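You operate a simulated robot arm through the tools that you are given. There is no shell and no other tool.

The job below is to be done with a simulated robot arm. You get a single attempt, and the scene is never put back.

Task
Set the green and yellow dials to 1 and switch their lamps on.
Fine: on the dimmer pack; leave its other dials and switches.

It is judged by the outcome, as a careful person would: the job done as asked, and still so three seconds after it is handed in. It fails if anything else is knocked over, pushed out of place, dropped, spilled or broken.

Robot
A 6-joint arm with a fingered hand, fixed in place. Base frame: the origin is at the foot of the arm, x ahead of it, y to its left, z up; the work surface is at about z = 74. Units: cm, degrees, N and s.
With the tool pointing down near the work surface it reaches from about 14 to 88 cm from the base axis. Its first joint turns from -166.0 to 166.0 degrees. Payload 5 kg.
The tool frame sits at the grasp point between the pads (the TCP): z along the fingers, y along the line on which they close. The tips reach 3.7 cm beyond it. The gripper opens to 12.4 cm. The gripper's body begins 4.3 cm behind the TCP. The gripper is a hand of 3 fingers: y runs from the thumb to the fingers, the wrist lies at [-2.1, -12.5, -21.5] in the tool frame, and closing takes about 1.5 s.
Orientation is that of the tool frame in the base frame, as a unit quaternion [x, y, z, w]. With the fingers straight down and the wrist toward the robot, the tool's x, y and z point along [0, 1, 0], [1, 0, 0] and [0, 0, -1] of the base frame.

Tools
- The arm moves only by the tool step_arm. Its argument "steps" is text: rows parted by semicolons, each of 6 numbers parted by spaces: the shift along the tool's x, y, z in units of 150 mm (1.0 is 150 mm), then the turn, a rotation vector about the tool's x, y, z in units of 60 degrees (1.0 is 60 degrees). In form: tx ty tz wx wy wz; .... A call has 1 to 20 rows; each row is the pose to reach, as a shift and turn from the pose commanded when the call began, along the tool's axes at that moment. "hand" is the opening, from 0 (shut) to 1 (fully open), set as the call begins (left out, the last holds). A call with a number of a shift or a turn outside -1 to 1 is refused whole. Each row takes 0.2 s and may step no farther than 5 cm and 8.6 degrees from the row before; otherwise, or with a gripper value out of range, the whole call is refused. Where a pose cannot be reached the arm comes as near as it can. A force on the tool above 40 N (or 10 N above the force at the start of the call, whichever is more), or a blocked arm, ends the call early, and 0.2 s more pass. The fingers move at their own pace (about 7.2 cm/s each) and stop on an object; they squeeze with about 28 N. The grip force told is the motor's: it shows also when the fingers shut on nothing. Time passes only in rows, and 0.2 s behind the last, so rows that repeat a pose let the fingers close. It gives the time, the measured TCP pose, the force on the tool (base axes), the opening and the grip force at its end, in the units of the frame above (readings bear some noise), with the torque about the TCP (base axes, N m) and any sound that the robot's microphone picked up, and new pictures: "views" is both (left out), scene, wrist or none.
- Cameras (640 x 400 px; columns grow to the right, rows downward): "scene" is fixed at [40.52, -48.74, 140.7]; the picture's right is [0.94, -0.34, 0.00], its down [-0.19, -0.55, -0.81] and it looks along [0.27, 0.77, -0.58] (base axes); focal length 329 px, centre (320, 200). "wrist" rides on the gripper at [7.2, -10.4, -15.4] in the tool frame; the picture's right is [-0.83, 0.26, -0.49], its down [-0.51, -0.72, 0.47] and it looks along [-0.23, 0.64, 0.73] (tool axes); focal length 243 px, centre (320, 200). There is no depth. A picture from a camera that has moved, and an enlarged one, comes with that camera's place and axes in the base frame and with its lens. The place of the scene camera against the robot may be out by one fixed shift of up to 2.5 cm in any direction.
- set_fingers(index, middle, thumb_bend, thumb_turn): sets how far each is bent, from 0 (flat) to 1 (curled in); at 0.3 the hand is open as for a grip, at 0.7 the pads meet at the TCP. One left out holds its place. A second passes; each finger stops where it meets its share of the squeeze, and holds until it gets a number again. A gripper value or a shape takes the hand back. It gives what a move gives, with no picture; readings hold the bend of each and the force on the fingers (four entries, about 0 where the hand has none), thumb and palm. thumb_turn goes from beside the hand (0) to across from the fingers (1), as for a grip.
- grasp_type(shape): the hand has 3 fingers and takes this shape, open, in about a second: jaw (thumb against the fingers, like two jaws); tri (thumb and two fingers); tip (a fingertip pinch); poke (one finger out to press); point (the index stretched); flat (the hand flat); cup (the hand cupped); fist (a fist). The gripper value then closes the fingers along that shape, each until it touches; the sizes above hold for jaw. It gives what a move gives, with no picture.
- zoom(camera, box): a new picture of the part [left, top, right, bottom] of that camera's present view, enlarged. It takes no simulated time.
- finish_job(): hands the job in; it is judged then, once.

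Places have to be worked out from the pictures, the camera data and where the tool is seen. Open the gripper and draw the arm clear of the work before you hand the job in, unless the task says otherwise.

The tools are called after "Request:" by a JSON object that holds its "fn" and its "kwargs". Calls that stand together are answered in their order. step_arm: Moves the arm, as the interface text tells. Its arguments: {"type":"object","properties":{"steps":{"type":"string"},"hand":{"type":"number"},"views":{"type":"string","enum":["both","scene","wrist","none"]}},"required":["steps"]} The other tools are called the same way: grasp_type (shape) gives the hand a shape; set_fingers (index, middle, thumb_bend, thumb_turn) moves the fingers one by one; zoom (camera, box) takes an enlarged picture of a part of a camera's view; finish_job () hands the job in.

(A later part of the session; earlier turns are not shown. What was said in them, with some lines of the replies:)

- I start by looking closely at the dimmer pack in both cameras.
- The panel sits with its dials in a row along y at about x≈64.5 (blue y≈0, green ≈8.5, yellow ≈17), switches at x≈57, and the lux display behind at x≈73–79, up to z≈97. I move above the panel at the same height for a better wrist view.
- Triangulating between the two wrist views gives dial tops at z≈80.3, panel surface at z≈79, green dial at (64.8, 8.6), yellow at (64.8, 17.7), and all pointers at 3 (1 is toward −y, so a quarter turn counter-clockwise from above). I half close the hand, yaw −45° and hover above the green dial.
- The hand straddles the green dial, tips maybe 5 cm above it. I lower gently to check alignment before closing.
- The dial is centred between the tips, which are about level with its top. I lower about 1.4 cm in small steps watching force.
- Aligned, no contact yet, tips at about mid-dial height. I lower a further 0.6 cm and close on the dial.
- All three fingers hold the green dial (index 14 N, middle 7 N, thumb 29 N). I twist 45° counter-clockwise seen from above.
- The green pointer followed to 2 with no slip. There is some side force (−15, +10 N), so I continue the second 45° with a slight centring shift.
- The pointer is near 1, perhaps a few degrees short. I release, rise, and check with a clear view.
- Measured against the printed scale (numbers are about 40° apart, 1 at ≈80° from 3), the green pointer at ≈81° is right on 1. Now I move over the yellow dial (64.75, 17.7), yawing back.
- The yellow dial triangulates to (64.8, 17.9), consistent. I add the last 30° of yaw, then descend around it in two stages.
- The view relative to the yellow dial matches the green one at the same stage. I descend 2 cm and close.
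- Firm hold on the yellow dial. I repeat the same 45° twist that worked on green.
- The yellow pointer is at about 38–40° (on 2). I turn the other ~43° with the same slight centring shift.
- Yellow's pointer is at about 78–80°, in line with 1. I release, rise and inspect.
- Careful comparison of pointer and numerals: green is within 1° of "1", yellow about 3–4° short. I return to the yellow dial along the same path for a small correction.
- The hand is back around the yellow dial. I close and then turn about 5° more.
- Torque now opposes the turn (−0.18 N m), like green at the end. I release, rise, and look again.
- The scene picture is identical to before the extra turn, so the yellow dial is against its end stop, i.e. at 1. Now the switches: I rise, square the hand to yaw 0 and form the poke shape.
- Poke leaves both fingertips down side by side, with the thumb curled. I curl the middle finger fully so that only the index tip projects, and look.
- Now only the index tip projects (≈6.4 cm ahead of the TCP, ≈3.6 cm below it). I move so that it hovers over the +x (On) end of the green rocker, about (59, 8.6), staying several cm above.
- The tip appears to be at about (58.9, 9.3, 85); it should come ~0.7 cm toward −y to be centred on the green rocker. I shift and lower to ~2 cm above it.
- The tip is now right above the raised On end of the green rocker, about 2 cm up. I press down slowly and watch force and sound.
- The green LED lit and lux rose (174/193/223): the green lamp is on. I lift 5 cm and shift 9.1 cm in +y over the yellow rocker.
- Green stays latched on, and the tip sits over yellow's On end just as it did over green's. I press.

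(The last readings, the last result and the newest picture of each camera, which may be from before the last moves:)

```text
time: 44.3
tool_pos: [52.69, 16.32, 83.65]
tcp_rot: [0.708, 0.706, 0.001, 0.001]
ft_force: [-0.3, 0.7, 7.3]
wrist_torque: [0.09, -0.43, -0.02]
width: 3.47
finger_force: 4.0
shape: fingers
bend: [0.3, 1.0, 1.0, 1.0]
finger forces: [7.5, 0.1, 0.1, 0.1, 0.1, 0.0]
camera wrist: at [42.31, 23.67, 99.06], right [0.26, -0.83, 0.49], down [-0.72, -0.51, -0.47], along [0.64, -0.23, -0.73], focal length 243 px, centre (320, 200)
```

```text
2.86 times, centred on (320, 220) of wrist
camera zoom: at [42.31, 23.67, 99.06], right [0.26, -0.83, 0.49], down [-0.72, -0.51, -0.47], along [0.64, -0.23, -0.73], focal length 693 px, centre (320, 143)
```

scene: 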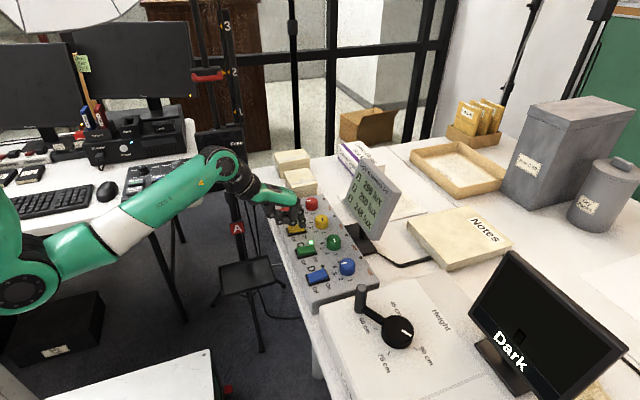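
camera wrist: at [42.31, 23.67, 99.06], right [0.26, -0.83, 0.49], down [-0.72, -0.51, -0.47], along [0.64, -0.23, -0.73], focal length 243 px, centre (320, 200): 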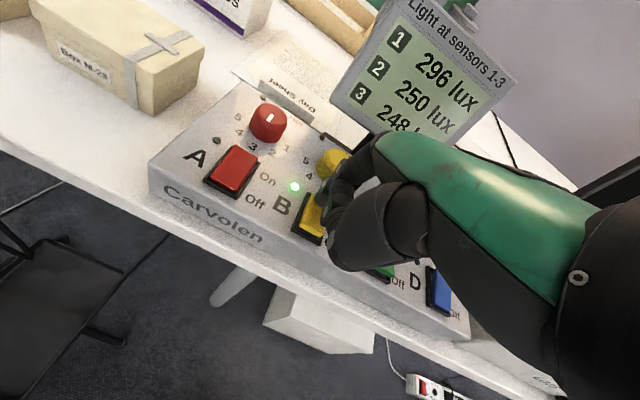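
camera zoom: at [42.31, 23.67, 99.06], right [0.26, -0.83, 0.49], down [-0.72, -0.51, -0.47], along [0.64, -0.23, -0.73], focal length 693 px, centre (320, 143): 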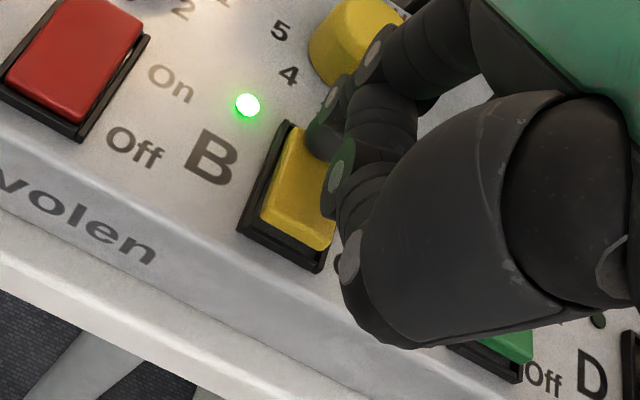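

Yellow's LED is lit and the lux rose again (296/250/248). I lift straight up, draw back clear, and check everything.

Request:
{"fn": "step_arm", "kwargs": {"steps": "0 0 -0.1 0 0 0; 0 0 -0.3 0 0 0; 0 0 -0.55 0 0 0; 0 -0.1 -0.8 0 0 0; 0 -0.35 -1.0 0 0 0; 0 -0.6 -1.0 0 0 0; 0 -0.6 -1.0 0 0 0", "views": "none"}}

Request:
{"fn": "grasp_type", "kwargs": {"shape": "jaw"}}

Request:
{"fn": "step_arm", "kwargs": {"steps": "0 0 -0.1 0 0 0; 0 0 -0.1 0 0 0; 0 0 -0.1 0 0 0; 0 0 -0.1 0 0 0", "hand": 1}}

Request:
{"fn": "zoom", "kwargs": {"camera": "scene", "box": [265, 180, 395, 310]}}

Request:
{"fn": "zoom", "kwargs": {"camera": "scene", "box": [305, 205, 345, 245]}}

```text
time: 45.9
tool_pos: [43.56, 16.41, 98.53]
tcp_rot: [0.708, 0.706, 0.0, 0.0]
ft_force: [0.9, 0.3, 0.3]
wrist_torque: [-0.01, -0.02, 0.0]
width: 3.44
finger_force: 0.0
shape: fingers
bend: [0.31, 1.0, 1.0, 1.0]
finger forces: [0.0, 0.0, 0.0, 0.1, 0.1, 0.0]
```

```text
time: 46.8
tool_pos: [43.65, 16.44, 98.49]
tcp_rot: [0.707, 0.707, 0.0, 0.0]
ft_force: [0.9, 0.4, 0.7]
wrist_torque: [-0.03, 0.0, -0.03]
width: 12.39
finger_force: 0.1
shape: jaw
bend: [0.3, 0.3, 0.3, 0.98]
finger forces: [0.1, 0.1, 0.1, 0.0, 0.0, 0.0]
```

```text
time: 47.8
tool_pos: [43.53, 16.52, 100.08]
tcp_rot: [0.708, 0.707, 0.0, 0.0]
ft_force: [-0.5, 0.2, -0.8]
wrist_torque: [-0.03, -0.01, 0.01]
width: 12.33
finger_force: 0.1
shape: jaw
bend: [0.3, 0.3, 0.3, 0.98]
finger forces: [0.0, 0.0, 0.1, 0.1, 0.0, 0.1]
camera wrist: at [33.17, 23.68, 115.42], right [0.26, -0.83, 0.49], down [-0.72, -0.51, -0.47], along [0.64, -0.23, -0.73], focal length 243 px, centre (320, 200)
```

scene: 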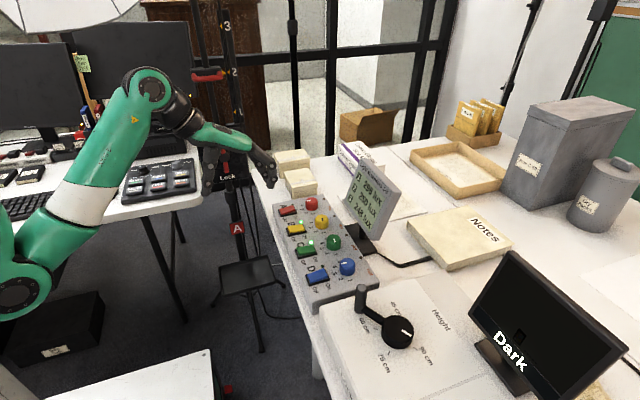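
wrist: 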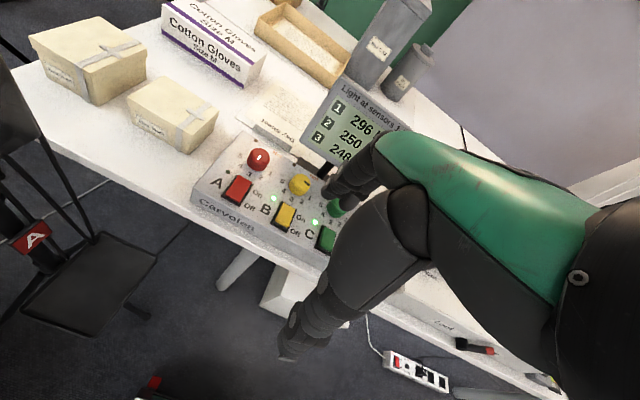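

```text
3.08 times, centred on (330, 245) of scene
camera zoom: at [40.52, -48.74, 140.7], right [0.94, -0.34, 0.0], down [-0.19, -0.55, -0.81], along [0.27, 0.77, -0.58], focal length 1012 px, centre (289, 62)
```

zoom: 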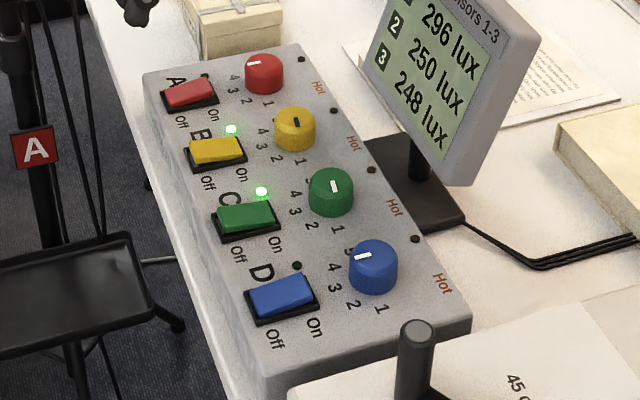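

```text
10.00 times, centred on (325, 225) of scene
camera zoom: at [40.52, -48.74, 140.7], right [0.94, -0.34, 0.0], down [-0.19, -0.55, -0.81], along [0.27, 0.77, -0.58], focal length 3288 px, centre (270, -50)
```

zoom: 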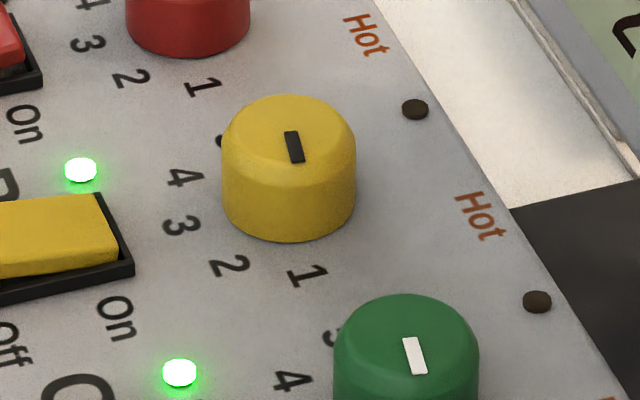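

Yellow and green dials point to 1, and both of their LEDs are lit. Red and blue are still off with their dials unchanged. Nothing else has moved, and the hand is open and clear, so I hand the job in.

Request:
{"fn": "finish_job", "kwargs": {}}

```text
The job is handed in.
```

I set the green and yellow dials to 1 and switched both lamps on, then handed the job in.

- **Dials:** Both pointers sit at 1. Green measured within about 1° of the mark. Yellow measured about 2–4° short of it, and an extra turn didn't move it, so it is probably against its end stop.
- **Lamps:** The LEDs beside both switches are lit, and both switches stayed on after I let go. The sensor readings rose from 150 lux each to 296, 250 and 248.
- **Everything else:** The red and blue dials and switches are as they were, and nothing on the table appears to have moved. The hand is open and clear of the pack.
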